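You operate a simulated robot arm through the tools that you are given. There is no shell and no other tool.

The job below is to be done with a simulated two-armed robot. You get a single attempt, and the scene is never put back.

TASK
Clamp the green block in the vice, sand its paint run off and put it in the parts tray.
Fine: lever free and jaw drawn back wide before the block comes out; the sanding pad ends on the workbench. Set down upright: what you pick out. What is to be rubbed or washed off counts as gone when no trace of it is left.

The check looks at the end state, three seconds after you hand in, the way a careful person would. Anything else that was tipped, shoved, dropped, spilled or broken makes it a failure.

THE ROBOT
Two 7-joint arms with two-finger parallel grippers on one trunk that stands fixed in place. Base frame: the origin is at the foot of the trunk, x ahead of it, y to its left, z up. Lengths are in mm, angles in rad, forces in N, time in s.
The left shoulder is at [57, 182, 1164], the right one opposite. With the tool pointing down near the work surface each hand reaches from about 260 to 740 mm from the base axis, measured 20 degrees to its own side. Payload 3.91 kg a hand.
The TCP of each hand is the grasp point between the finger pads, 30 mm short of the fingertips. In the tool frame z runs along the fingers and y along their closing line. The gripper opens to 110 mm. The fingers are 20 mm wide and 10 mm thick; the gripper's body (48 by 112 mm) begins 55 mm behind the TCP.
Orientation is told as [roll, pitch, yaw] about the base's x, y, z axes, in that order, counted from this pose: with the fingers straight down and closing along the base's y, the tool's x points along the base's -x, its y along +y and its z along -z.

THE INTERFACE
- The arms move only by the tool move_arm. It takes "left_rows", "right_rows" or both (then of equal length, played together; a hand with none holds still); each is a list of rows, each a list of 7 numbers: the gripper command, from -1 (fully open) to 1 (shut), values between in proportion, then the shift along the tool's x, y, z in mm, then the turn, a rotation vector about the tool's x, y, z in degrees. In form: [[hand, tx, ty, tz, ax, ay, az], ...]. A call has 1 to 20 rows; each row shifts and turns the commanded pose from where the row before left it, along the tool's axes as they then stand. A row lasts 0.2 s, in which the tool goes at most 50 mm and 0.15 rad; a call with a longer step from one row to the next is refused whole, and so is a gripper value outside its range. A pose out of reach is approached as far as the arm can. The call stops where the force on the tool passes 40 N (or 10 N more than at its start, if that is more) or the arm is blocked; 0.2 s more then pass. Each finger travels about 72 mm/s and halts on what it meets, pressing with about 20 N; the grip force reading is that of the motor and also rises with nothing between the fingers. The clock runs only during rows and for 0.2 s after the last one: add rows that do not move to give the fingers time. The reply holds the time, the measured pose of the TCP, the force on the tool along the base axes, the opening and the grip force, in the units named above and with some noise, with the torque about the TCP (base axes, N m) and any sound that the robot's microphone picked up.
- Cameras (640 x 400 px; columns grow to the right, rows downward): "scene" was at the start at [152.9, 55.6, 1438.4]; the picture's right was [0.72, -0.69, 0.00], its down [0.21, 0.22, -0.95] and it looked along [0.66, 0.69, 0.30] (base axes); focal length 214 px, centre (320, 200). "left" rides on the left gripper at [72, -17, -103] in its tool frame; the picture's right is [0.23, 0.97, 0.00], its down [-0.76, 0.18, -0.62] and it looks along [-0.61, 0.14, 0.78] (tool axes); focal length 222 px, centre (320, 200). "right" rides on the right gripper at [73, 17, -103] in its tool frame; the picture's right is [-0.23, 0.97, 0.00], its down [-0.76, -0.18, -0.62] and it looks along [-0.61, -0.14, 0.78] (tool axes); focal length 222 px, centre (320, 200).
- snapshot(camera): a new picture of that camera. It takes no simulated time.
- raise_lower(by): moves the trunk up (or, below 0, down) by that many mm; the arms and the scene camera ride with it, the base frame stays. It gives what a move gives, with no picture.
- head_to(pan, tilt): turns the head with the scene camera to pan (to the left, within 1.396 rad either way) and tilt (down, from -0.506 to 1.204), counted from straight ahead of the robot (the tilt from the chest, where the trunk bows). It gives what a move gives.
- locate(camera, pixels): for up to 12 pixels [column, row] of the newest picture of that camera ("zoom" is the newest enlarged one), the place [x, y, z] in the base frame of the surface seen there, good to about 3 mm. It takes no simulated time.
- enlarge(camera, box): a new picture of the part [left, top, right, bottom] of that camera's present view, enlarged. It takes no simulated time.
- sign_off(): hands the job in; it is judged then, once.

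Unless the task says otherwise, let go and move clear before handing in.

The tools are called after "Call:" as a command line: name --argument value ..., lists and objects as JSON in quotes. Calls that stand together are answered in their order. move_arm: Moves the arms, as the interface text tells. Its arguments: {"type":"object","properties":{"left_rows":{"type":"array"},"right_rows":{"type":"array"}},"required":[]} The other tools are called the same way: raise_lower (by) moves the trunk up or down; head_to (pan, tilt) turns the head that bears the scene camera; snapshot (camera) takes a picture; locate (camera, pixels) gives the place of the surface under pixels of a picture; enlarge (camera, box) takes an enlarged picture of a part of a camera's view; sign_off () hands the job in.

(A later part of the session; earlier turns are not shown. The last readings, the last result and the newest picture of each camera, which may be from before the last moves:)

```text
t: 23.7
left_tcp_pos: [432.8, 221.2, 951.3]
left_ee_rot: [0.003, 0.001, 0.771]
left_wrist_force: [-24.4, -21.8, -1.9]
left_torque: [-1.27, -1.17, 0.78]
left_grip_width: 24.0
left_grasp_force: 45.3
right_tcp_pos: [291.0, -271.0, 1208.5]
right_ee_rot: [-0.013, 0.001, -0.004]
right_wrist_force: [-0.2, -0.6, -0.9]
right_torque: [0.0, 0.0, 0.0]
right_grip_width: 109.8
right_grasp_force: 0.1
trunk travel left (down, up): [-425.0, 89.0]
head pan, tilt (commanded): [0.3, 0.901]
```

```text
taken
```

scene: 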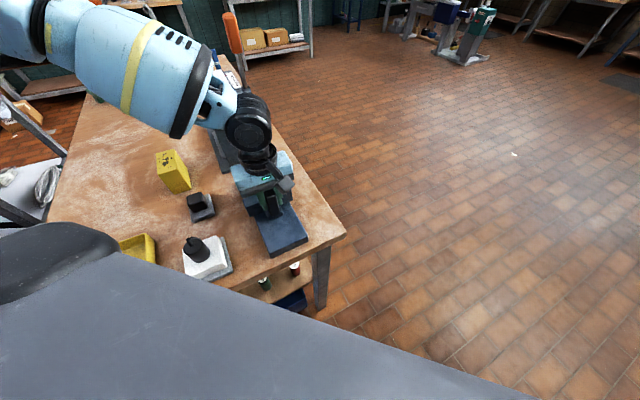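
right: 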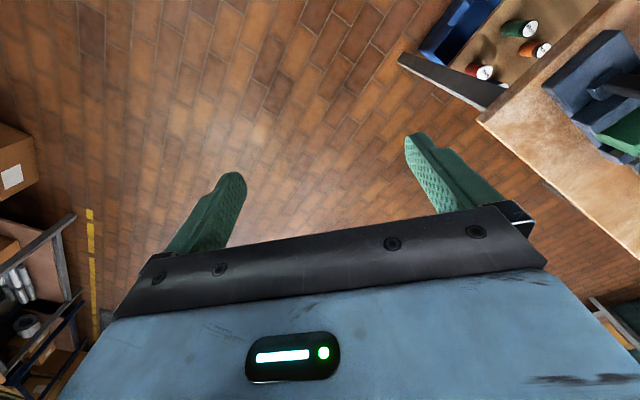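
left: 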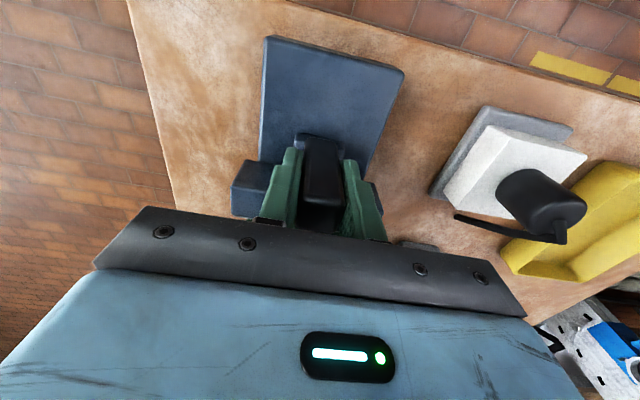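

The push force reached about 33 N along the vice, so the jaw is tight on the block. I'll open the fingers and rise to look.

Call:
move_arm --left_rows '[[-1, 0, 0, 0, 0, 0, 0], [-1, 0, 0, 0, 0, 0, 0], [-1, 0, 0, 0, 0, 0, 0], [-1, 0, 0, 0, 0, 0, 0], [-1, 0, 0, -25, 0, 0, 0], [-1, 0, 0, -40, 0, 0, 0], [-1, 0, 0, -45, 0, 0, 0], [-1, 20, 0, -45, 0, 0, 0], [-1, 0, 0, 0, 0, 0, 0]]'

Call:
snapshot --camera "left"

Call:
enlarge --camera "left" --box '[230, 30, 390, 230]'

```text
t: 25.7
left_tcp_pos: [421.5, 212.4, 1107.5]
left_ee_rot: [0.004, 0.0, 0.771]
left_wrist_force: [1.1, -0.4, -0.2]
left_torque: [0.01, 0.0, 0.01]
left_grip_width: 109.7
left_grasp_force: 0.0
right_tcp_pos: [296.3, -269.4, 1208.3]
right_ee_rot: [-0.015, 0.004, -0.002]
right_wrist_force: [-0.7, 0.0, 1.0]
right_torque: [0.02, 0.04, -0.01]
right_grip_width: 110.0
right_grasp_force: 0.2
trunk travel left (down, up): [-425.0, 89.0]
head pan, tilt (commanded): [0.3, 0.901]
```

```text
taken
```

left: 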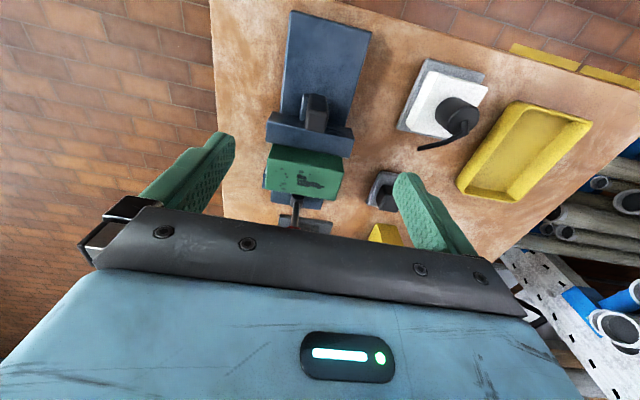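

```text
2.00 times, centred on (310, 130) of left
```

zoom: 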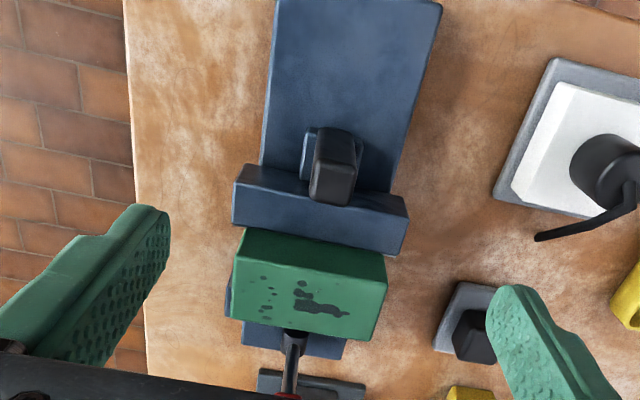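

Call:
locate --camera "zoom" --pixels '[[237, 248], [233, 310], [370, 338], [384, 283], [310, 300], [236, 222], [402, 235], [335, 185], [292, 335], [300, 330], [245, 170], [330, 150]]'

Call:
snapshot --camera "scene"

Call:
enlarge --camera "scene" --box '[215, 165, 327, 265]'

```text
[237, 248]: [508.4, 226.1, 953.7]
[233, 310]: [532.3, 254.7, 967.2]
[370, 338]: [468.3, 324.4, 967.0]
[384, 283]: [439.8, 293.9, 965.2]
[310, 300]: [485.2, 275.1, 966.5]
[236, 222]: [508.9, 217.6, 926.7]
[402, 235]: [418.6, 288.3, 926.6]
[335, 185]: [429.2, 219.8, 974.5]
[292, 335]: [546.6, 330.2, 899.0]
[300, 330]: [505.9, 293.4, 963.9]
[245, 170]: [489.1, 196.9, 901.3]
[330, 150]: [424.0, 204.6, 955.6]
```

```text
taken
```

scene: 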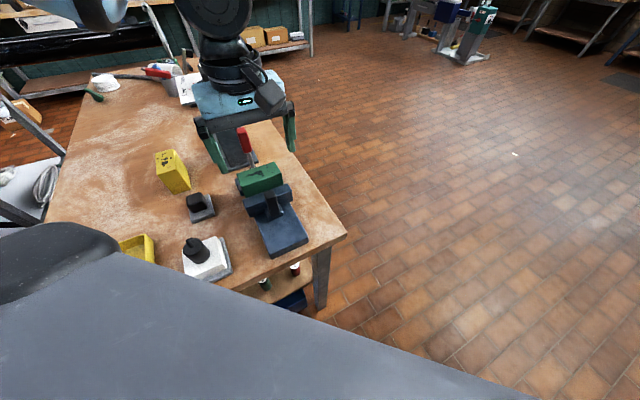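

```text
4.00 times, centred on (271, 215) of scene
```

zoom: 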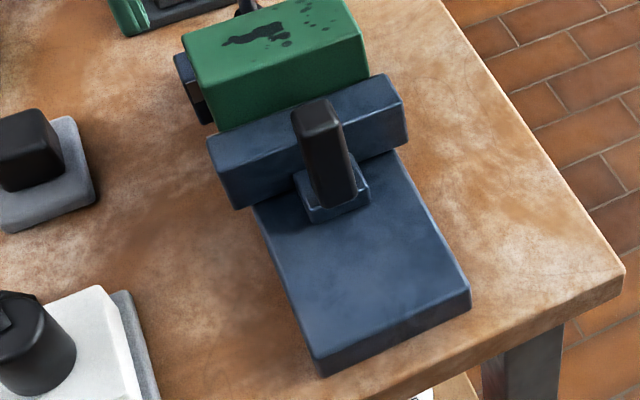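

The block is now snug between jaws (top spans s 521–560 along the vice, z 966). Next I'll turn the left hand 90° and go over the red lever grip at about [551,340].

Call:
move_arm --left_rows '[[-1, 0, 0, 0, 0, 0, 8.2], [-1, 0, 0, 0, 0, 0, 8.2], [-1, 0, 0, 0, 0, 0, 8.2], [-1, 0, 0, 0, 0, 0, 8.2], [-1, 0, 0, 0, 0, 0, 8.2], [-1, 0, 0, 0, 0, 0, 8.2], [-1, 0, 0, 0, 0, 0, 8.2], [-1, 0, 0, 0, 0, 0, 8.2], [-1, 0, 0, 0, 0, 0, 8.2], [-1, 0, 0, 0, 0, 0, 8.2], [-1, 0, 0, 0, 0, 0, 8.2], [-1, 0, 36.4, 0, 0, 0, 0], [-1, 0, 36.4, 0, 0, 0, 0], [-1, 0, 36.4, 0, 0, 0, 0], [-1, 0, 36.4, 0, 0, 0, 0], [-1, 0, 36.4, 0, 0, 0, 0], [-1, 0, 0, 0, 0, 0, 0]]'

Call:
snapshot --camera "left"

Call:
snapshot --camera "scene"

```text
t: 29.3
left_tcp_pos: [551.6, 335.5, 1105.0]
left_ee_rot: [0.001, 0.002, -0.803]
left_wrist_force: [0.9, 0.0, -0.3]
left_torque: [0.02, 0.01, 0.0]
left_grip_width: 110.2
left_grasp_force: 0.1
right_tcp_pos: [294.8, -269.0, 1207.7]
right_ee_rot: [-0.014, 0.004, -0.003]
right_wrist_force: [-0.1, 0.8, -0.7]
right_torque: [0.0, -0.02, -0.01]
right_grip_width: 110.0
right_grasp_force: 0.1
trunk travel left (down, up): [-425.0, 89.0]
head pan, tilt (commanded): [0.3, 0.901]
```

```text
taken
```

left: 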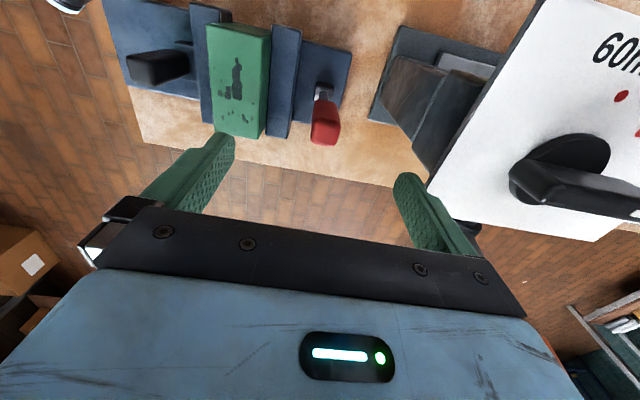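

```text
taken
```

scene: 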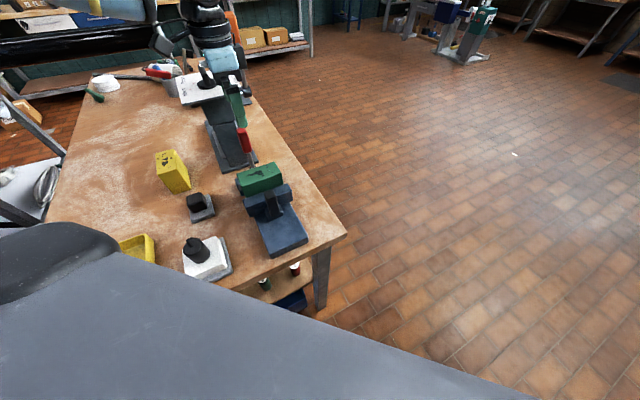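

A stand with a white plate ("60 mm") is close to the right finger, around (430,185)–(540,0). I'll measure it and the lever before lowering.

Call:
locate --camera "left" --pixels '[[432, 180], [500, 70], [535, 10], [600, 235], [520, 200], [560, 170], [450, 110], [430, 130], [400, 85], [380, 100], [405, 170], [415, 160]]'

Call:
locate --camera "left" --pixels '[[324, 130], [316, 110], [330, 110], [338, 125], [323, 95], [325, 142], [312, 140], [270, 120], [265, 60], [212, 28], [215, 120], [238, 90]]'

Call:
enlarge --camera "left" --box '[180, 0, 440, 200]'

```text
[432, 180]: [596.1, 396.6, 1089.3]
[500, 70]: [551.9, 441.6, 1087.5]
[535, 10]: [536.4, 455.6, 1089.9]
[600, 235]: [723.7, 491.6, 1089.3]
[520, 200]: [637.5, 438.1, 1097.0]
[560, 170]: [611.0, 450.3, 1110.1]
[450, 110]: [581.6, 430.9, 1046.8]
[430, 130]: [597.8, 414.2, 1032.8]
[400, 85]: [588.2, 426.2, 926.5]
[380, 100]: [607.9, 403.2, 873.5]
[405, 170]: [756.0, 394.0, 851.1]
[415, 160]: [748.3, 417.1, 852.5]
```

```text
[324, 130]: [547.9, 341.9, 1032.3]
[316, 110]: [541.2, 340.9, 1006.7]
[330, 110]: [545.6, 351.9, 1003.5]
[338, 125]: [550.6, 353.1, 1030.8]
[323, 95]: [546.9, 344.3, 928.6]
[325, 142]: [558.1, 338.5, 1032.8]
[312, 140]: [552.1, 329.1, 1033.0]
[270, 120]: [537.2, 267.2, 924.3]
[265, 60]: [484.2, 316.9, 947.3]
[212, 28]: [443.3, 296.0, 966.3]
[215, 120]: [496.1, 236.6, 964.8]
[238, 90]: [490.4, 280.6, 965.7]
```

```text
2.00 times, centred on (310, 100) of left
```

zoom: 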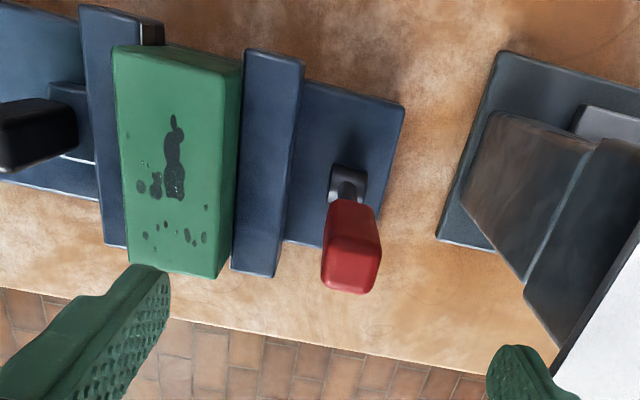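

The plate's edge is at s≈703 (z 1089), about 9 mm from the open right finger, so I'll narrow the fingers to 60 mm before lowering onto the red grip (centre s≈631, t≈−141).

Call:
move_arm --left_rows '[[-0.09, 0, 0, 0, 0, 0, 0], [-0.09, 3.5, 1, 0, 0, 0, 0], [-0.09, 0, 0, 0, 0, 0, 0], [-0.09, 0, 0, 25, 0, 0, 0], [-0.09, 0, 0, 25, 0, 0, 0], [-0.09, 0, 0, 25, 0, 0, 0], [-0.09, 0, 0, 25, 0, 0, 0], [-0.09, 0, 0, 0, 0, 0, 0]]'

Call:
snapshot --camera "left"

Call:
snapshot --camera "scene"

```text
t: 31.1
left_tcp_pos: [550.7, 339.6, 1006.4]
left_ee_rot: [-0.001, 0.003, -0.801]
left_wrist_force: [0.0, 0.3, 0.6]
left_torque: [0.0, -0.01, 0.0]
left_grip_width: 59.9
left_grasp_force: 0.0
right_tcp_pos: [294.8, -267.8, 1208.1]
right_ee_rot: [-0.015, 0.003, -0.001]
right_wrist_force: [-0.5, 0.8, -0.1]
right_torque: [-0.03, 0.0, 0.01]
right_grip_width: 110.0
right_grasp_force: 0.1
trunk travel left (down, up): [-425.0, 89.0]
head pan, tilt (commanded): [0.3, 0.901]
```

```text
taken
```

left: 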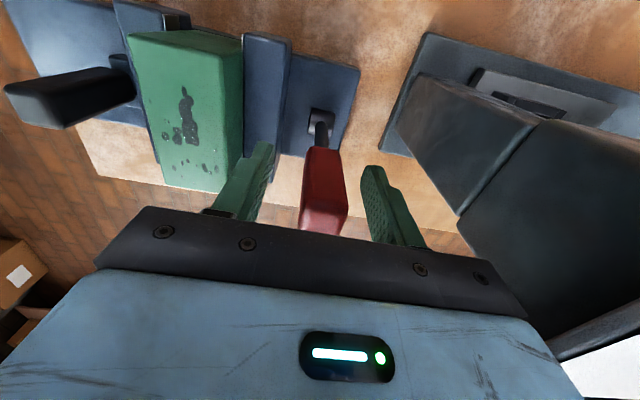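

```text
taken
```

scene: 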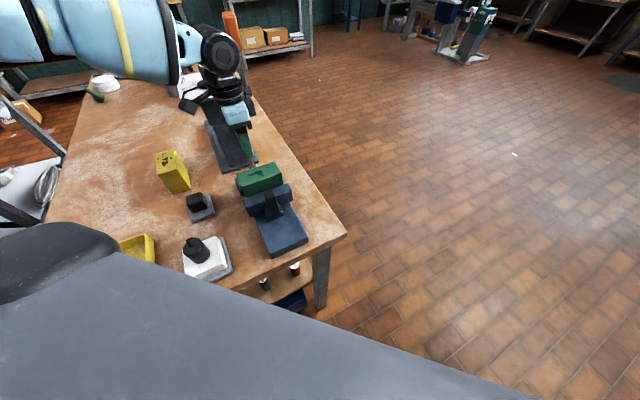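

The red grip sits between the fingers (322,190). I'll close on it.

Call:
move_arm --left_rows '[[0.3, 0, 0, 0, 0, 0, 0], [0.5, 0, 0, 0, 0, 0, 0], [0.7, 0, 0, 0, 0, 0, 0], [0.7, 0, 0, 0, 0, 0, 0]]'

```text
t: 32.1
left_tcp_pos: [552.8, 341.0, 1006.1]
left_ee_rot: [0.002, 0.003, -0.8]
left_wrist_force: [6.4, 6.0, 2.6]
left_torque: [0.09, 0.1, 0.88]
left_grip_width: 23.9
left_grasp_force: 45.1
right_tcp_pos: [295.2, -267.0, 1208.2]
right_ee_rot: [-0.013, 0.003, -0.004]
right_wrist_force: [-1.0, 0.6, 0.6]
right_torque: [-0.04, 0.03, 0.04]
right_grip_width: 110.0
right_grasp_force: 0.0
trunk travel left (down, up): [-425.0, 89.0]
head pan, tilt (commanded): [0.3, 0.901]
```

Gripped at 24 mm. I'll try swinging the lever gently toward the bench's right edge (tool −x).

Call:
move_arm --left_rows '[[0.7, -2, 1, 0, 0, 0, 0], [0.7, -2, 0, 0, 0, 0, 0], [0.7, -2, 0, 0, 0, 0, 0], [0.7, -2, 0, 0, 0, 0, 0], [0.7, 0, 0, 0, 0, 0, 0]]'

```text
t: 33.3
left_tcp_pos: [557.2, 337.9, 1005.3]
left_ee_rot: [-0.001, 0.004, -0.801]
left_wrist_force: [-4.7, 17.2, 5.4]
left_torque: [0.89, 0.99, 0.97]
left_grip_width: 23.7
left_grasp_force: 45.9
right_tcp_pos: [294.1, -265.8, 1210.0]
right_ee_rot: [-0.016, 0.001, -0.003]
right_wrist_force: [0.6, -0.1, 0.5]
right_torque: [-0.01, -0.01, -0.01]
right_grip_width: 109.9
right_grasp_force: 0.1
trunk travel left (down, up): [-425.0, 89.0]
head pan, tilt (commanded): [0.3, 0.901]
```

Resistance of ~16 N to that side for only 5 mm of travel; I'll go back and test the other side for comparison.

Call:
move_arm --left_rows '[[0.7, 4, 0, 0, 0, 0, 0], [0.7, 4, 0, 0, 0, 0, 0], [0.7, 0, 0, 0, 0, 0, 0]]'

Call:
move_arm --left_rows '[[0.7, 2, 0, 0, 0, 0, 0], [0.7, 2, 0, 0, 0, 0, 0], [0.7, 2, 0, 0, 0, 0, 0], [0.7, 2, 0, 0, 0, 0, 0], [0.7, 0, 0, 0, 0, 0, 0]]'

```text
t: 34.1
left_tcp_pos: [553.2, 339.5, 1006.4]
left_ee_rot: [-0.001, -0.002, -0.804]
left_wrist_force: [14.6, -2.4, -3.1]
left_torque: [-0.89, -1.17, 0.86]
left_grip_width: 24.0
left_grasp_force: 44.7
right_tcp_pos: [297.0, -267.0, 1208.0]
right_ee_rot: [-0.014, 0.006, -0.003]
right_wrist_force: [-0.7, 0.4, 0.4]
right_torque: [0.02, -0.02, 0.02]
right_grip_width: 110.0
right_grasp_force: 0.0
trunk travel left (down, up): [-425.0, 89.0]
head pan, tilt (commanded): [0.3, 0.901]
```

```text
t: 35.3
left_tcp_pos: [551.2, 343.9, 1006.2]
left_ee_rot: [0.002, -0.004, -0.808]
left_wrist_force: [27.9, -19.2, -1.7]
left_torque: [-0.51, -0.25, 0.88]
left_grip_width: 24.2
left_grasp_force: 45.0
right_tcp_pos: [298.5, -270.3, 1207.3]
right_ee_rot: [-0.012, 0.006, -0.004]
right_wrist_force: [0.2, -0.3, 0.5]
right_torque: [-0.03, 0.04, -0.01]
right_grip_width: 109.8
right_grasp_force: 0.1
trunk travel left (down, up): [-425.0, 89.0]
head pan, tilt (commanded): [0.3, 0.901]
```

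The +t side is stiff (33 N for 3 mm), while the −t side gave way with friction-like 15 N. I'll swing further toward −t along the arc and watch.

Call:
move_arm --left_rows '[[0.7, -4, 0, 0, 0, 0, 0], [0.7, -4, 0, 0, 0, 0, 0], [0.7, -4, 0, 0, 0, 0, 0], [0.7, -4, 0, 0.3, 0, 0, 0], [0.7, -4, 0, 0.4, 0, 0, 0], [0.7, -4, 0, 0.5, 0, 0, 0], [0.7, -4, 0, 0.6, 0, 0, 0], [0.7, 0, 0, 0, 0, 0, 0]]'

Call:
snapshot --camera "left"

```text
t: 37.1
left_tcp_pos: [565.1, 328.3, 1003.3]
left_ee_rot: [-0.002, 0.002, -0.8]
left_wrist_force: [-1.5, 16.9, 2.3]
left_torque: [0.68, 1.17, 0.98]
left_grip_width: 23.8
left_grasp_force: 44.4
right_tcp_pos: [295.2, -266.5, 1210.1]
right_ee_rot: [-0.016, 0.004, -0.003]
right_wrist_force: [-0.4, -0.2, 0.0]
right_torque: [0.0, 0.01, -0.03]
right_grip_width: 109.8
right_grasp_force: 0.1
trunk travel left (down, up): [-425.0, 89.0]
head pan, tilt (commanded): [0.3, 0.901]
```

```text
taken
```

left: 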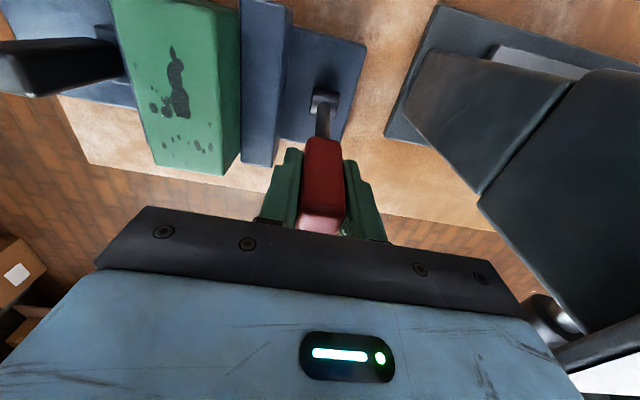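

The lever swings that way with steady friction (~14 N): about 10° so far. I'll follow the arc to 45°.

Call:
move_arm --left_rows '[[0.7, -9.4, 0, 2.1, 0, 0, 0], [0.7, -9.3, 0, 2.9, 0, 0, 0], [0.7, -8.9, 0, 3.7, 0, 0, 0], [0.7, -8.6, 0, 4.5, 0, 0, 0], [0.7, -8.2, 0, 5.2, 0, 0, 0], [0.7, -7.6, 0, 5.9, 0, 0, 0], [0.7, -7.2, 0, 6.5, 0, 0, 0], [0.7, 0, 0, 0, 0, 0, 0]]'

Call:
snapshot --camera "left"

```text
t: 38.9
left_tcp_pos: [609.6, 284.2, 972.9]
left_ee_rot: [0.001, -0.003, -0.801]
left_wrist_force: [15.2, 7.3, 5.4]
left_torque: [-0.44, 0.54, 0.51]
left_grip_width: 24.1
left_grasp_force: 45.3
right_tcp_pos: [296.6, -267.2, 1209.0]
right_ee_rot: [-0.014, 0.003, -0.002]
right_wrist_force: [-0.4, 0.0, -0.4]
right_torque: [-0.03, 0.0, 0.01]
right_grip_width: 110.0
right_grasp_force: 0.0
trunk travel left (down, up): [-425.0, 89.0]
head pan, tilt (commanded): [0.3, 0.901]
```

```text
taken
```

left: 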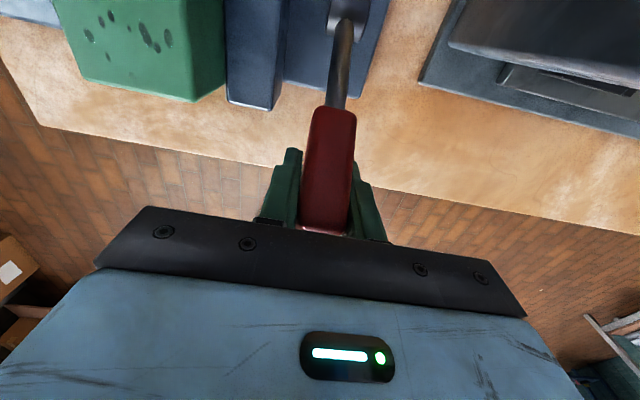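

At 46° and still moving with little force. I'll continue the arc toward 80°.

Call:
move_arm --left_rows '[[0.7, -6.5, -0.5, 7.2, 0, 0, 0], [0.7, -5.9, -0.5, 7.6, 0, 0, 0], [0.7, -5.2, 0, 8.2, 0, 0, 0], [0.7, -4.5, 0, 8.6, 0, 0, 0], [0.7, -3.7, 0, 8.9, 0, 0, 0], [0.7, -2.9, 0, 9.3, 0, 0, 0], [0.7, 0, 0, 0, 0, 0, 0]]'

Call:
snapshot --camera "left"

Call:
snapshot --camera "scene"

```text
t: 40.0
left_tcp_pos: [625.6, 268.0, 940.7]
left_ee_rot: [0.008, -0.008, -0.794]
left_wrist_force: [12.0, 2.1, -2.9]
left_torque: [-0.9, 0.14, 0.72]
left_grip_width: 23.8
left_grasp_force: 44.8
left hand out of reach, approached as far as the arm can: row 5
right_tcp_pos: [297.0, -268.6, 1207.6]
right_ee_rot: [-0.014, 0.005, -0.003]
right_wrist_force: [-0.5, -1.3, -0.5]
right_torque: [-0.01, -0.03, 0.03]
right_grip_width: 110.2
right_grasp_force: 0.0
trunk travel left (down, up): [-425.0, 89.0]
head pan, tilt (commanded): [0.3, 0.901]
stopped in row 5 (left hand): the force on the tool passed its limit at 43 N (the readings are from after the stop); the commanded pose is now the measured one
```

```text
taken
```

left: 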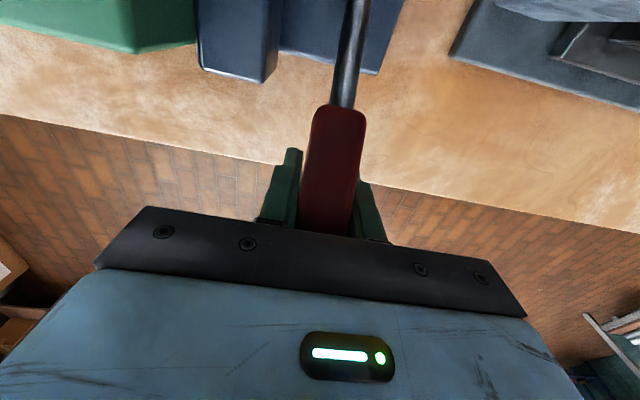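

```text
taken
```

scene: 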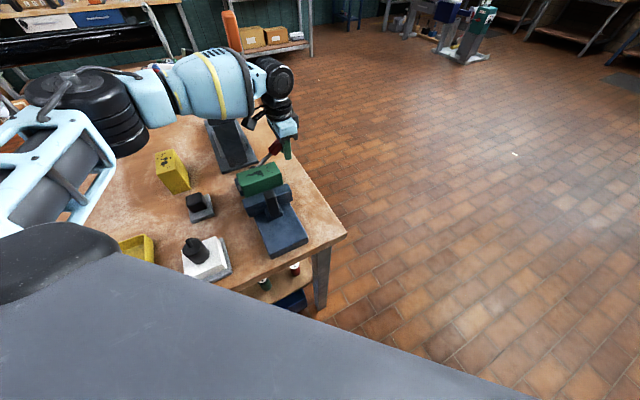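

The lever is at about 66°; the stop may be due to arm reach. I'll tilt the hand about the hinge direction (fingers outward, wrist toward the base) and continue the arc.

Call:
move_arm --left_rows '[[0.7, 0, 0, 0, 0, -6, 0], [0.7, 0, 0, 0, 0, -6, 0], [0.7, 0, 0, 0, 0, -6, 0], [0.7, 0, 0, 0, 0, -6, 0], [0.7, 0, 0, 0, 0, 0, 0]]'

```text
t: 41.2
left_tcp_pos: [627.5, 265.7, 942.6]
left_ee_rot: [0.01, -0.433, -0.803]
left_wrist_force: [29.2, 2.1, 22.2]
left_torque: [0.29, 1.84, 0.04]
left_grip_width: 24.0
left_grasp_force: 45.3
right_tcp_pos: [298.2, -268.7, 1207.5]
right_ee_rot: [-0.013, 0.004, -0.004]
right_wrist_force: [0.2, -0.5, -0.3]
right_torque: [-0.04, -0.02, -0.01]
right_grip_width: 109.9
right_grasp_force: 0.2
trunk travel left (down, up): [-425.0, 89.0]
head pan, tilt (commanded): [0.3, 0.901]
```

Call:
move_arm --left_rows '[[0.7, 0, 2, 0, 0, 0, 0], [0.7, 0, 1, 0, 0, 0, 0], [0.7, 0.3, 0, 3, 0, 0, 0], [0.7, 0.3, 0, 3, 0, 0, 0], [0.7, 0.3, 0, 3, 0, 0, 0], [0.7, 0, 0, 0, 0, 0, 0]]'

Call:
snapshot --camera "left"

```text
t: 42.6
left_tcp_pos: [629.0, 263.6, 935.0]
left_ee_rot: [0.008, -0.431, -0.805]
left_wrist_force: [15.5, -12.0, 19.9]
left_torque: [0.68, 1.71, 0.33]
left_grip_width: 23.6
left_grasp_force: 45.2
right_tcp_pos: [294.3, -269.5, 1208.4]
right_ee_rot: [-0.011, 0.001, -0.004]
right_wrist_force: [-0.2, -0.1, 0.5]
right_torque: [0.01, 0.01, 0.0]
right_grip_width: 109.7
right_grasp_force: 0.0
trunk travel left (down, up): [-425.0, 89.0]
head pan, tilt (commanded): [0.3, 0.901]
```

```text
taken
```

left: 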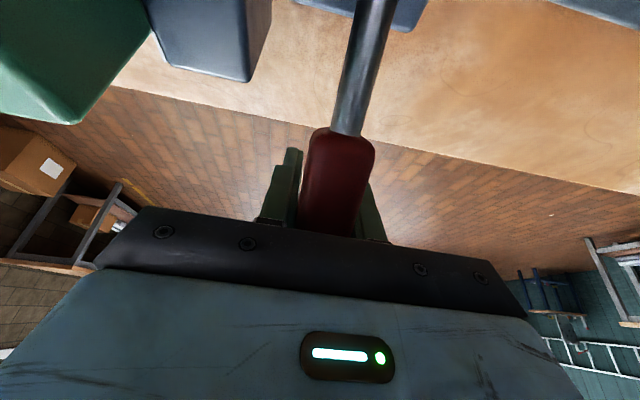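

It still moves (now about 70°). I'll continue down in small steps.

Call:
move_arm --left_rows '[[0.7, 0.7, 0, 4, 0, 0, 0], [0.7, 0.8, 0, 4, 0, 0, 0], [0.7, 0.9, 0, 4, 0, 0, 0], [0.7, 1, 0, 4, 0, 0, 0], [0.7, 1, 0, 4, 0, 0, 0], [0.7, 0, 0, 0, 0, 0, 0]]'

Call:
snapshot --camera "scene"

```text
t: 44.0
left_tcp_pos: [632.4, 261.7, 917.3]
left_ee_rot: [0.01, -0.431, -0.805]
left_wrist_force: [17.0, -7.6, 25.3]
left_torque: [0.65, 1.71, 0.39]
left_grip_width: 23.6
left_grasp_force: 44.8
right_tcp_pos: [295.8, -270.0, 1208.7]
right_ee_rot: [-0.013, 0.004, -0.003]
right_wrist_force: [0.2, -0.7, 0.2]
right_torque: [0.01, -0.02, -0.04]
right_grip_width: 110.0
right_grasp_force: 0.0
trunk travel left (down, up): [-425.0, 89.0]
head pan, tilt (commanded): [0.3, 0.901]
```

```text
taken
```

scene: 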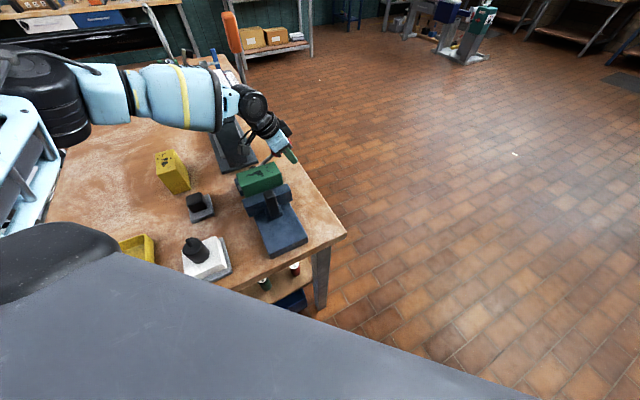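

Call:
move_arm --left_rows '[[0.7, 1.2, 0, 4, 0, 0, 0], [0.7, 1.4, 0, 4, 0, 0, 0], [0.7, 1.5, 0, 4, 0, 0, 0], [0.7, 1.6, 0, 4, 0, 0, 0], [0.7, 1.8, 0, 4, 0, 0, 0], [0.7, 0, 0, 0, 0, 0, 0]]'

Call:
snapshot --camera "left"

```text
t: 44.9
left_tcp_pos: [632.9, 261.2, 909.0]
left_ee_rot: [0.009, -0.439, -0.8]
left_wrist_force: [-14.8, 2.4, 15.1]
left_torque: [-0.38, 0.22, 0.64]
left_grip_width: 23.6
left_grasp_force: 44.5
right_tcp_pos: [292.3, -267.7, 1209.2]
right_ee_rot: [-0.013, 0.003, -0.003]
right_wrist_force: [-0.2, 0.2, -0.1]
right_torque: [-0.01, 0.0, -0.02]
right_grip_width: 109.9
right_grasp_force: 0.1
trunk travel left (down, up): [-425.0, 89.0]
head pan, tilt (commanded): [0.3, 0.901]
stopped in row 4 (left hand): the force on the tool passed its limit at 43 N (the readings are from after the stop); the commanded pose is now the measured one
```

```text
taken
```

left: 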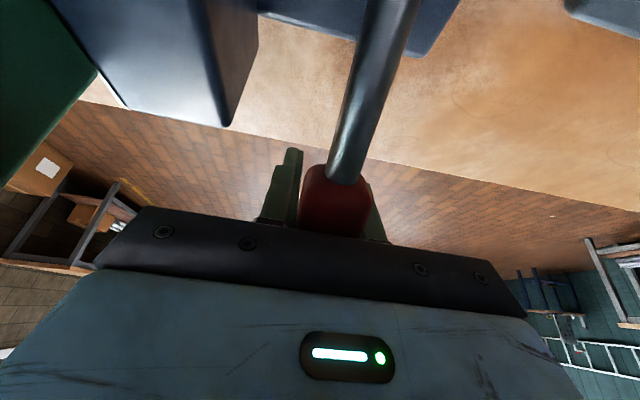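

The call stopped at 43 N with the lever around 83°, probably the end stop. I'll press once more, lightly, to confirm it is rigid.

Call:
move_arm --left_rows '[[0.7, 0.7, 0, 2, 0, 0, 0], [0.7, 0.8, 0, 2, 0, 0, 0], [0.7, 0.8, 0, 2, 0, 0, 0], [0.7, 0.8, 0, 2, 0, 0, 0], [0.7, 0, 0, 0, 0, 0, 0]]'

```text
t: 45.5
left_tcp_pos: [634.3, 261.2, 908.1]
left_ee_rot: [0.008, -0.443, -0.799]
left_wrist_force: [-23.8, 4.2, 18.9]
left_torque: [-0.79, 0.09, 0.38]
left_grip_width: 23.4
left_grasp_force: 44.7
right_tcp_pos: [291.7, -268.5, 1209.9]
right_ee_rot: [-0.013, 0.0, -0.003]
right_wrist_force: [0.2, -0.5, 0.1]
right_torque: [0.02, -0.03, 0.01]
right_grip_width: 110.0
right_grasp_force: 0.1
trunk travel left (down, up): [-425.0, 89.0]
head pan, tilt (commanded): [0.3, 0.901]
stopped in row 3 (left hand): the force on the tool passed its limit at 42 N (the readings are from after the stop); the commanded pose is now the measured one
```

The lever is rigid there, so it's at its end stop. I'll open the fingers and back off along the tool axis.

Call:
move_arm --left_rows '[[-0.09, 0, 0, 0, 0, 0, 0], [-0.09, 0, 0, 0, 0, 0, 0], [-0.09, 0, 0, -5, 0, 0, 0], [-0.09, 0, 0, -20, 0, 0, 0], [-0.09, 0, 0, -35, 0, 0, 0], [-0.09, 0, 0, -40, 0, 0, 0], [-0.09, 0, 0, -40, 0, 6, 0], [-0.09, 0, 0, -20, 0, 8, 0], [-0.09, 0, 0, 0, 0, 8, 0], [-0.09, 0, 0, 0, 0, 3, 0], [-0.09, 0, 0, 0, 0, 0, 0]]'

Call:
snapshot --camera "left"

Call:
snapshot --camera "scene"

```text
t: 47.9
left_tcp_pos: [590.7, 307.8, 1051.3]
left_ee_rot: [0.008, -0.002, -0.796]
left_wrist_force: [0.6, -0.4, -0.4]
left_torque: [-0.03, 0.01, 0.01]
left_grip_width: 59.8
left_grasp_force: 0.0
right_tcp_pos: [294.4, -268.1, 1208.1]
right_ee_rot: [-0.014, 0.005, -0.002]
right_wrist_force: [-0.1, -0.2, 0.1]
right_torque: [-0.01, 0.0, -0.01]
right_grip_width: 110.1
right_grasp_force: 0.1
trunk travel left (down, up): [-425.0, 89.0]
head pan, tilt (commanded): [0.3, 0.901]
```

```text
taken
```

left: 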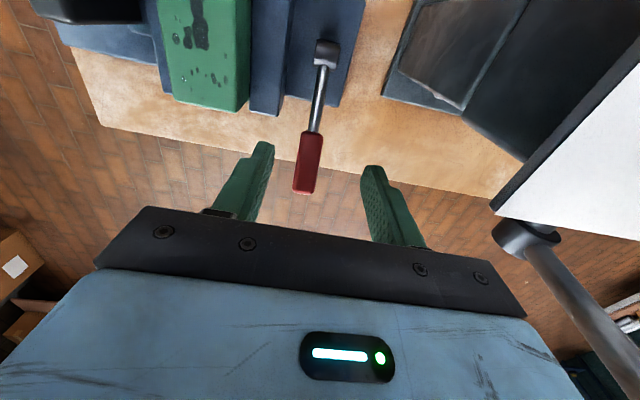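

```text
taken
```

scene: 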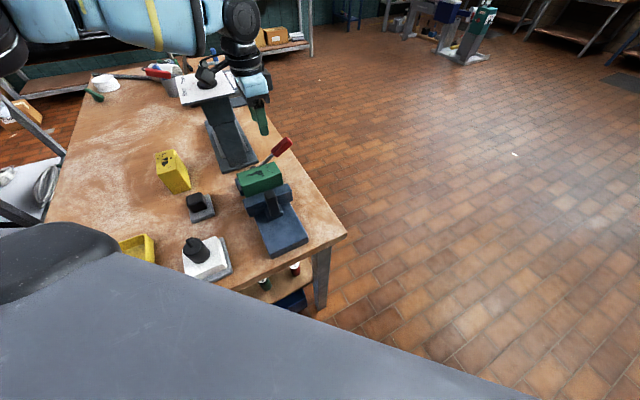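

Call:
locate --camera "left" --pixels '[[326, 50], [320, 85], [314, 120], [308, 145], [303, 185], [298, 170], [312, 170]]'

Call:
enlarge --camera "scene" --box '[215, 125, 327, 265]'

```text
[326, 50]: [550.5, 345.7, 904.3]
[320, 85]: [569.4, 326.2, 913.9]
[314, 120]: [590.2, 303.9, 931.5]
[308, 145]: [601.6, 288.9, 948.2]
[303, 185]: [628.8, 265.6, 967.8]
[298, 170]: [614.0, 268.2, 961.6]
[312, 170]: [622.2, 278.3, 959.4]
```

```text
2.86 times, centred on (271, 195) of scene
```

zoom: 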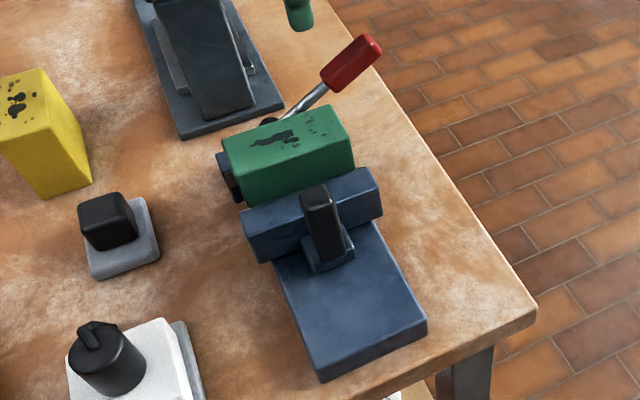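

The lever now rests at about 60° from vertical (tip [629,266,968]), so my lower readings were the grip sliding along it. I'll press down on the red grip with closed fingers to verify that it's at its stop.

Call:
move_arm --left_rows '[[1, -20, -3, 0, 0, 0, 0], [1, -20, -3, 0, 0, 0, 0], [1, 0, 0, 20, 0, 0, 0], [1, 0, 0, 20, 0, 0, 0], [1, 0, 0, 8, 0, 0, 0], [1, 0, 0, 4, 0, 0, 0], [1, 0, 0, 4, 0, 0, 0], [1, 0, 0, 4, 0, 0, 0], [1, 0, 0, 4, 0, 0, 0], [1, 0, 0, 4, 0, 0, 0], [1, 0, 0, 4, 0, 0, 0], [1, 0, 0, 4, 0, 0, 0], [1, 0, 0, 4, 0, 0, 0]]'

Call:
snapshot --camera "left"

```text
t: 50.2
left_tcp_pos: [613.3, 277.3, 991.6]
left_ee_rot: [0.018, -0.014, -0.794]
left_wrist_force: [-16.6, 4.6, 20.6]
left_torque: [0.0, 0.36, -0.07]
left_grip_width: 0.2
left_grasp_force: 19.9
right_tcp_pos: [291.8, -268.5, 1209.0]
right_ee_rot: [-0.01, 0.003, -0.004]
right_wrist_force: [-0.4, 0.1, 0.3]
right_torque: [0.0, -0.01, 0.0]
right_grip_width: 109.9
right_grasp_force: 0.1
trunk travel left (down, up): [-425.0, 89.0]
head pan, tilt (commanded): [0.3, 0.901]
stopped in row 11 (left hand): the force on the tool passed its limit at 44 N (the readings are from after the stop); the commanded pose is now the measured one
```

```text
taken
```

left: 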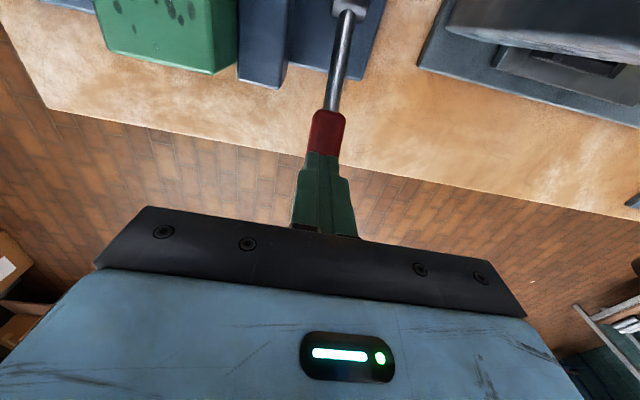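

Rigid at 44 N with the fingertips at z≈962, so the lever is on its stop — clamped. Now I'll rise and go to the sanding pad near [407,440].

Call:
move_arm --left_rows '[[1, 0, 0, -30, 0, 0, 0], [-0.27, 0, -15, -40, 0, 0, 0], [-0.27, 0, -19, -20, 0, 0, 0], [-0.27, 40, 0, 0, 0, 0, 0], [-0.27, 40, 0, 0, 0, 0, 0], [-0.27, 40, 0, 0, 0, 0, 0], [-0.27, 40, 0, 0, 0, 0, 0], [-0.27, 40, 0, 0, 0, 0, 0], [-0.27, 40, 0, 0, 0, 0, 0], [-0.27, 20, 0, 0, 0, 0, 0], [-0.27, 0, 0, 0, 0, 0, 0]]'

Call:
snapshot --camera "left"

Call:
enlarge --camera "left" --box '[230, 30, 410, 210]'

```text
t: 52.6
left_tcp_pos: [408.5, 435.5, 1073.6]
left_ee_rot: [0.017, -0.013, -0.795]
left_wrist_force: [-0.3, 0.9, 0.3]
left_torque: [0.03, 0.0, -0.05]
left_grip_width: 70.1
left_grasp_force: 0.0
right_tcp_pos: [294.9, -269.6, 1208.2]
right_ee_rot: [-0.013, 0.003, -0.002]
right_wrist_force: [0.0, 0.5, -0.4]
right_torque: [-0.01, 0.0, 0.0]
right_grip_width: 109.6
right_grasp_force: 0.1
trunk travel left (down, up): [-425.0, 89.0]
head pan, tilt (commanded): [0.3, 0.901]
```

```text
taken
```

left: 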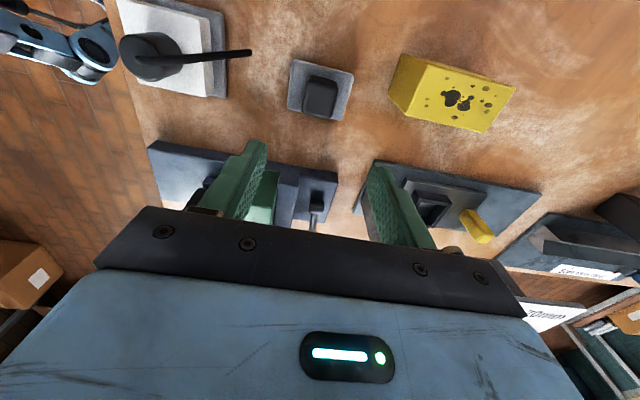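

```text
2.22 times, centred on (320, 120) of left
```

zoom: 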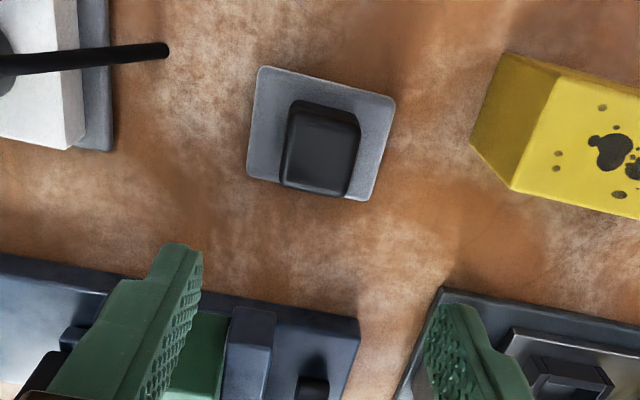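

Call:
locate --camera "zoom" --pixels '[[260, 72], [392, 102], [372, 197], [250, 170], [300, 108], [352, 120], [345, 190], [288, 180], [320, 150], [270, 120], [380, 140], [330, 85]]'

```text
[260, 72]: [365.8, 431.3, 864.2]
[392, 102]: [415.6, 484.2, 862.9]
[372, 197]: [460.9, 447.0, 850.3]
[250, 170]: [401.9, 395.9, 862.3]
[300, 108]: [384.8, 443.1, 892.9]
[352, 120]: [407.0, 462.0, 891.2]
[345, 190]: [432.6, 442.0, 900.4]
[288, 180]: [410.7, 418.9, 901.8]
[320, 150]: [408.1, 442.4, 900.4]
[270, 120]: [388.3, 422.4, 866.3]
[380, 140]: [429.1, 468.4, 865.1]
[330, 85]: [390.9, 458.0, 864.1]
```

The pad is about 72×50 mm with its knob centred at about [409,441], top z 901. I'll level the hand and lower so the fingertips stay just above the pad's base (z≈864).

Call:
move_arm --left_rows '[[-0.27, 3.6, 4.2, 0, 0.97, 0.75, 0], [-0.27, 0, 0, 40, 0, 0, 0], [-0.27, 0, 0, 40, 0, 0, 0], [-0.27, 0, 0, 40, 0, 0, 0], [-0.27, 0, 0, 25, 0, 0, 0], [-0.27, 0, 0, 15, 0, 0, 0], [-0.27, 0, 0, 8, 0, 0, 0], [-0.27, 0, 0, 0, 0, 0, 0]]'

Call:
snapshot --camera "left"

```text
t: 54.4
left_tcp_pos: [407.5, 442.9, 907.6]
left_ee_rot: [-0.001, 0.001, -0.794]
left_wrist_force: [-0.2, -0.1, 0.6]
left_torque: [0.03, -0.03, 0.0]
left_grip_width: 69.9
left_grasp_force: 0.1
right_tcp_pos: [294.9, -267.9, 1208.0]
right_ee_rot: [-0.015, 0.001, -0.002]
right_wrist_force: [-0.5, -0.2, -0.3]
right_torque: [0.05, 0.02, -0.02]
right_grip_width: 109.9
right_grasp_force: 0.1
trunk travel left (down, up): [-425.0, 89.0]
head pan, tilt (commanded): [0.3, 0.901]
```

```text
taken
```

left: 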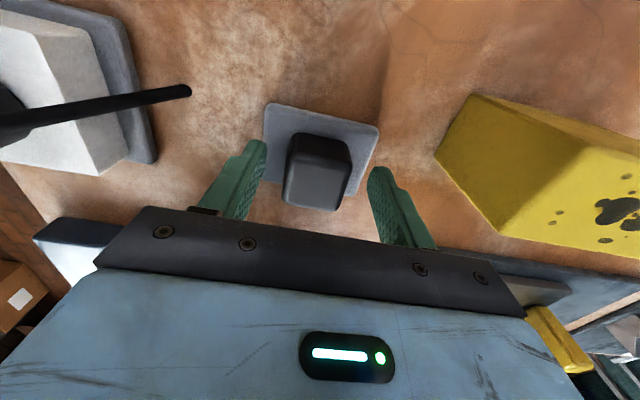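

The knob is centred between the fingers (318,175). I'll lower 10 mm more and close.

Call:
move_arm --left_rows '[[-0.27, 0, 0, 5, 0, 0, 0], [-0.27, 0, 0, 5, 0, 0, 0], [-0.27, 0, 0, 0, 0, 0, 0], [0.2, 0, 0, 0, 0, 0, 0], [0.6, 0, 0, 0, 0, 0, 0], [0.6, 0, 0, 0, 0, 0, 0], [0.6, 0, 0, 0, 0, 0, 0]]'

Call:
snapshot --camera "left"

```text
t: 56.0
left_tcp_pos: [407.5, 442.1, 896.5]
left_ee_rot: [0.0, 0.002, -0.794]
left_wrist_force: [-0.1, 0.7, -0.4]
left_torque: [-0.04, -0.04, 0.0]
left_grip_width: 39.1
left_grasp_force: 19.9
right_tcp_pos: [294.5, -267.4, 1208.6]
right_ee_rot: [-0.015, 0.004, -0.004]
right_wrist_force: [0.0, -0.8, 0.5]
right_torque: [-0.03, 0.0, -0.01]
right_grip_width: 110.1
right_grasp_force: 0.1
trunk travel left (down, up): [-425.0, 89.0]
head pan, tilt (commanded): [0.3, 0.901]
```

```text
taken
```

left: 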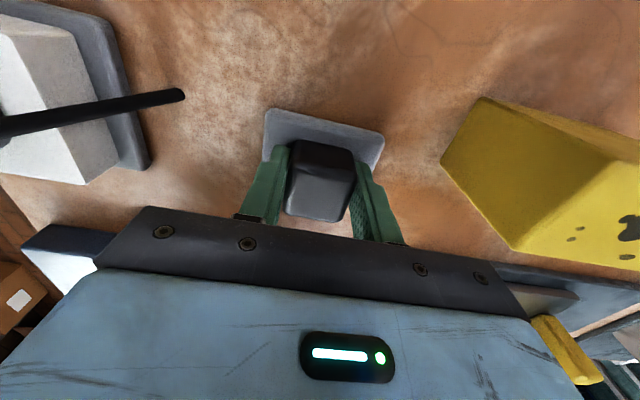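

Gripped the knob (39 mm). I'll lift, carry the pad over the block centre at about [487,275] and stop above it.

Call:
move_arm --left_rows '[[1, 0, 0, 0, 0, 0, 0], [1, 0, 0, -20, 0, 0, 0], [1, 0, 0, -40, 0, 0, 0], [1, 0, 0, -40, 0, 0, 0], [1, 0, 0, -40, 0, 0, 0], [1, 0, 0, -20, 0, 0, 0], [1, -35, -12.1, 0, 0, 0, 0], [1, -35, -12.1, 0, 0, 0, 0], [1, -35, -12.1, 0, 0, 0, 0], [1, -35, -12.1, 0, 0, 0, 0], [1, -35, -12, 0, 0, 0, 0], [1, 0, 0, 0, 0, 0, 0]]'

Call:
snapshot --camera "left"

Call:
snapshot --camera "scene"

```text
t: 58.6
left_tcp_pos: [489.6, 277.6, 1054.9]
left_ee_rot: [-0.001, 0.0, -0.795]
left_wrist_force: [0.2, 0.1, 0.0]
left_torque: [-0.04, 0.0, -0.02]
left_grip_width: 39.5
left_grasp_force: 20.1
right_tcp_pos: [294.3, -267.7, 1208.3]
right_ee_rot: [-0.013, 0.002, -0.003]
right_wrist_force: [-0.4, 0.8, 0.0]
right_torque: [-0.03, -0.02, -0.01]
right_grip_width: 110.2
right_grasp_force: 0.0
trunk travel left (down, up): [-425.0, 89.0]
head pan, tilt (commanded): [0.3, 0.901]
```

```text
taken
```

left: 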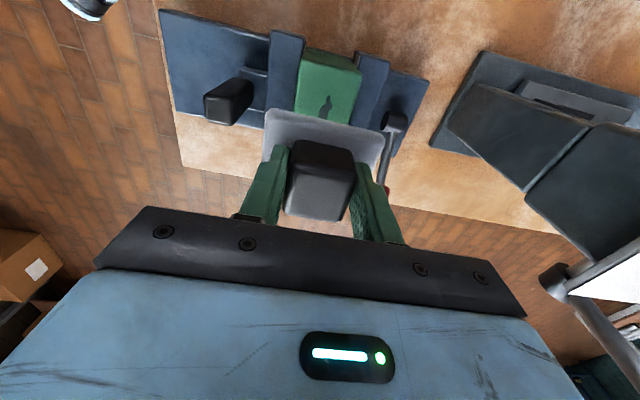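

```text
taken
```

scene: 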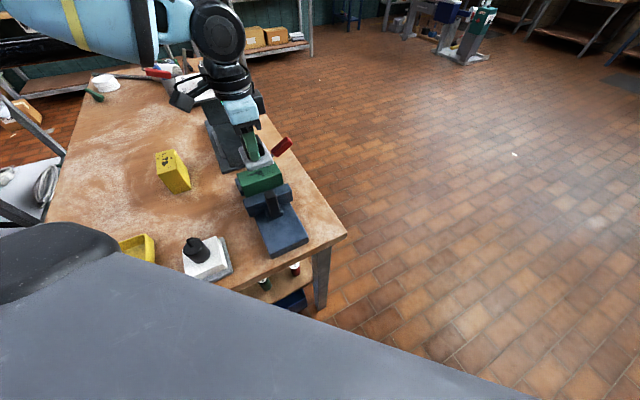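

The pad hangs over the block. I'll lower it until light contact.

Call:
move_arm --left_rows '[[1, 0, -3, 15, 0, 0, 0], [1, 0, 0, 15, 0, 0, 0], [1, 0, 0, 6, 0, 0, 0], [1, 0, 0, 2, 0, 0, 0], [1, 0, 0, 2, 0, 0, 0], [1, 0, 0, 2, 0, 0, 0], [1, 0, 0, 0, 0, 0, 0]]'

```text
t: 60.2
left_tcp_pos: [486.0, 273.7, 1013.3]
left_ee_rot: [0.0, 0.001, -0.794]
left_wrist_force: [0.4, 0.6, -0.4]
left_torque: [-0.02, 0.04, 0.02]
left_grip_width: 39.5
left_grasp_force: 20.7
right_tcp_pos: [295.7, -268.4, 1209.1]
right_ee_rot: [-0.013, 0.002, -0.003]
right_wrist_force: [0.2, 0.0, -0.2]
right_torque: [-0.06, 0.02, 0.0]
right_grip_width: 110.0
right_grasp_force: 0.1
trunk travel left (down, up): [-425.0, 89.0]
head pan, tilt (commanded): [0.3, 0.901]
```

Call:
move_arm --left_rows '[[1, 0, 0, 1.5, 0, 0, 0], [1, 0, 0, 1.5, 0, 0, 0], [1, 0, 0, 0, 0, 0, 0]]'

```text
t: 61.0
left_tcp_pos: [485.3, 273.5, 1011.5]
left_ee_rot: [0.002, 0.0, -0.791]
left_wrist_force: [0.8, 1.2, 5.9]
left_torque: [0.09, 0.05, -0.06]
left_grip_width: 39.5
left_grasp_force: 19.5
right_tcp_pos: [294.4, -268.4, 1209.5]
right_ee_rot: [-0.014, 0.004, -0.004]
right_wrist_force: [-0.1, 0.2, -0.6]
right_torque: [-0.05, -0.02, 0.03]
right_grip_width: 110.0
right_grasp_force: 0.1
trunk travel left (down, up): [-425.0, 89.0]
head pan, tilt (commanded): [0.3, 0.901]
```

Contact at z≈1011.5 with ~6 N. I'll press slightly more and stroke back and forth along the block.

Call:
move_arm --left_rows '[[1, 0, 0, 1.5, 0, 0, 0], [1, 10, 0, 0, 0, 0, 0], [1, 10, 0, 0, 0, 0, 0], [1, 10, 0, 0, 0, 0, 0], [1, -10, 0, 0, 0, 0, 0], [1, -10, 0, 0, 0, 0, 0], [1, -10, 0, 0, 0, 0, 0], [1, -10, 0, 0, 0, 0, 0], [1, -10, 0, 0, 0, 0, 0], [1, -10, 0, 0, 0, 0, 0], [1, 10, 0, 0, 0, 0, 0], [1, 10, 0, 0, 0, 0, 0], [1, 10, 0, 0, 0, 0, 0], [1, 10, 0, 0, 0, 0, 0], [1, 10, 0, 0, 0, 0, 0], [1, 10, 0, 0, 0, 0, 0], [1, -10, 0, 0, 0, 0, 0], [1, -10, 0, 0, 0, 0, 0], [1, -10, 0, 0, 0, 0, 0], [1, 0, 0, 0, 0, 0, 0]]'

Call:
snapshot --camera "left"

Call:
enlarge --camera "scene" --box '[215, 125, 327, 235]'

```text
t: 65.2
left_tcp_pos: [483.8, 273.1, 1009.7]
left_ee_rot: [-0.001, 0.0, -0.794]
left_wrist_force: [-2.5, 1.6, 9.2]
left_torque: [0.2, 0.16, 0.04]
left_grip_width: 39.3
left_grasp_force: 19.9
right_tcp_pos: [294.4, -268.4, 1208.3]
right_ee_rot: [-0.014, 0.002, -0.003]
right_wrist_force: [-0.2, -0.9, 0.9]
right_torque: [-0.04, 0.0, 0.02]
right_grip_width: 110.0
right_grasp_force: 0.0
trunk travel left (down, up): [-425.0, 89.0]
head pan, tilt (commanded): [0.3, 0.901]
```

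```text
taken
```

left: 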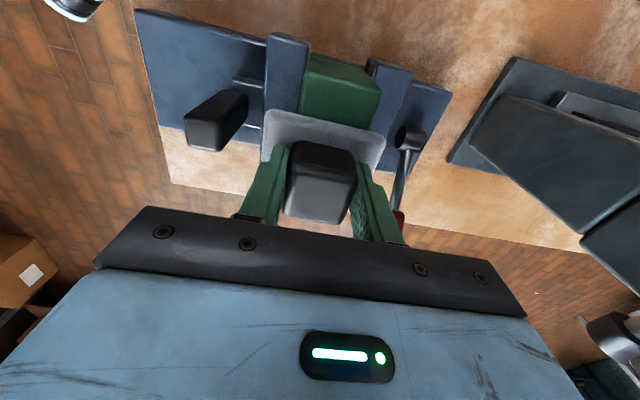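

```text
3.64 times, centred on (271, 180) of scene
```

zoom: 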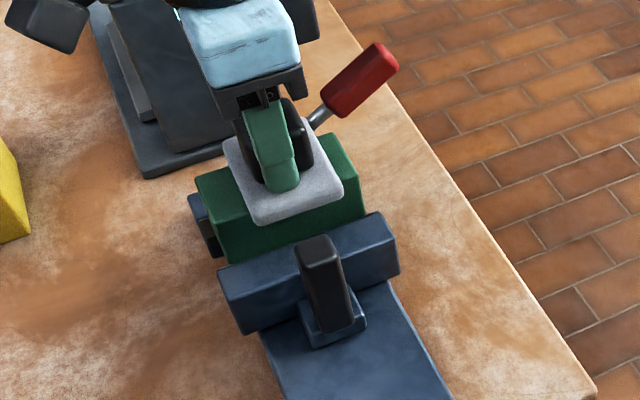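

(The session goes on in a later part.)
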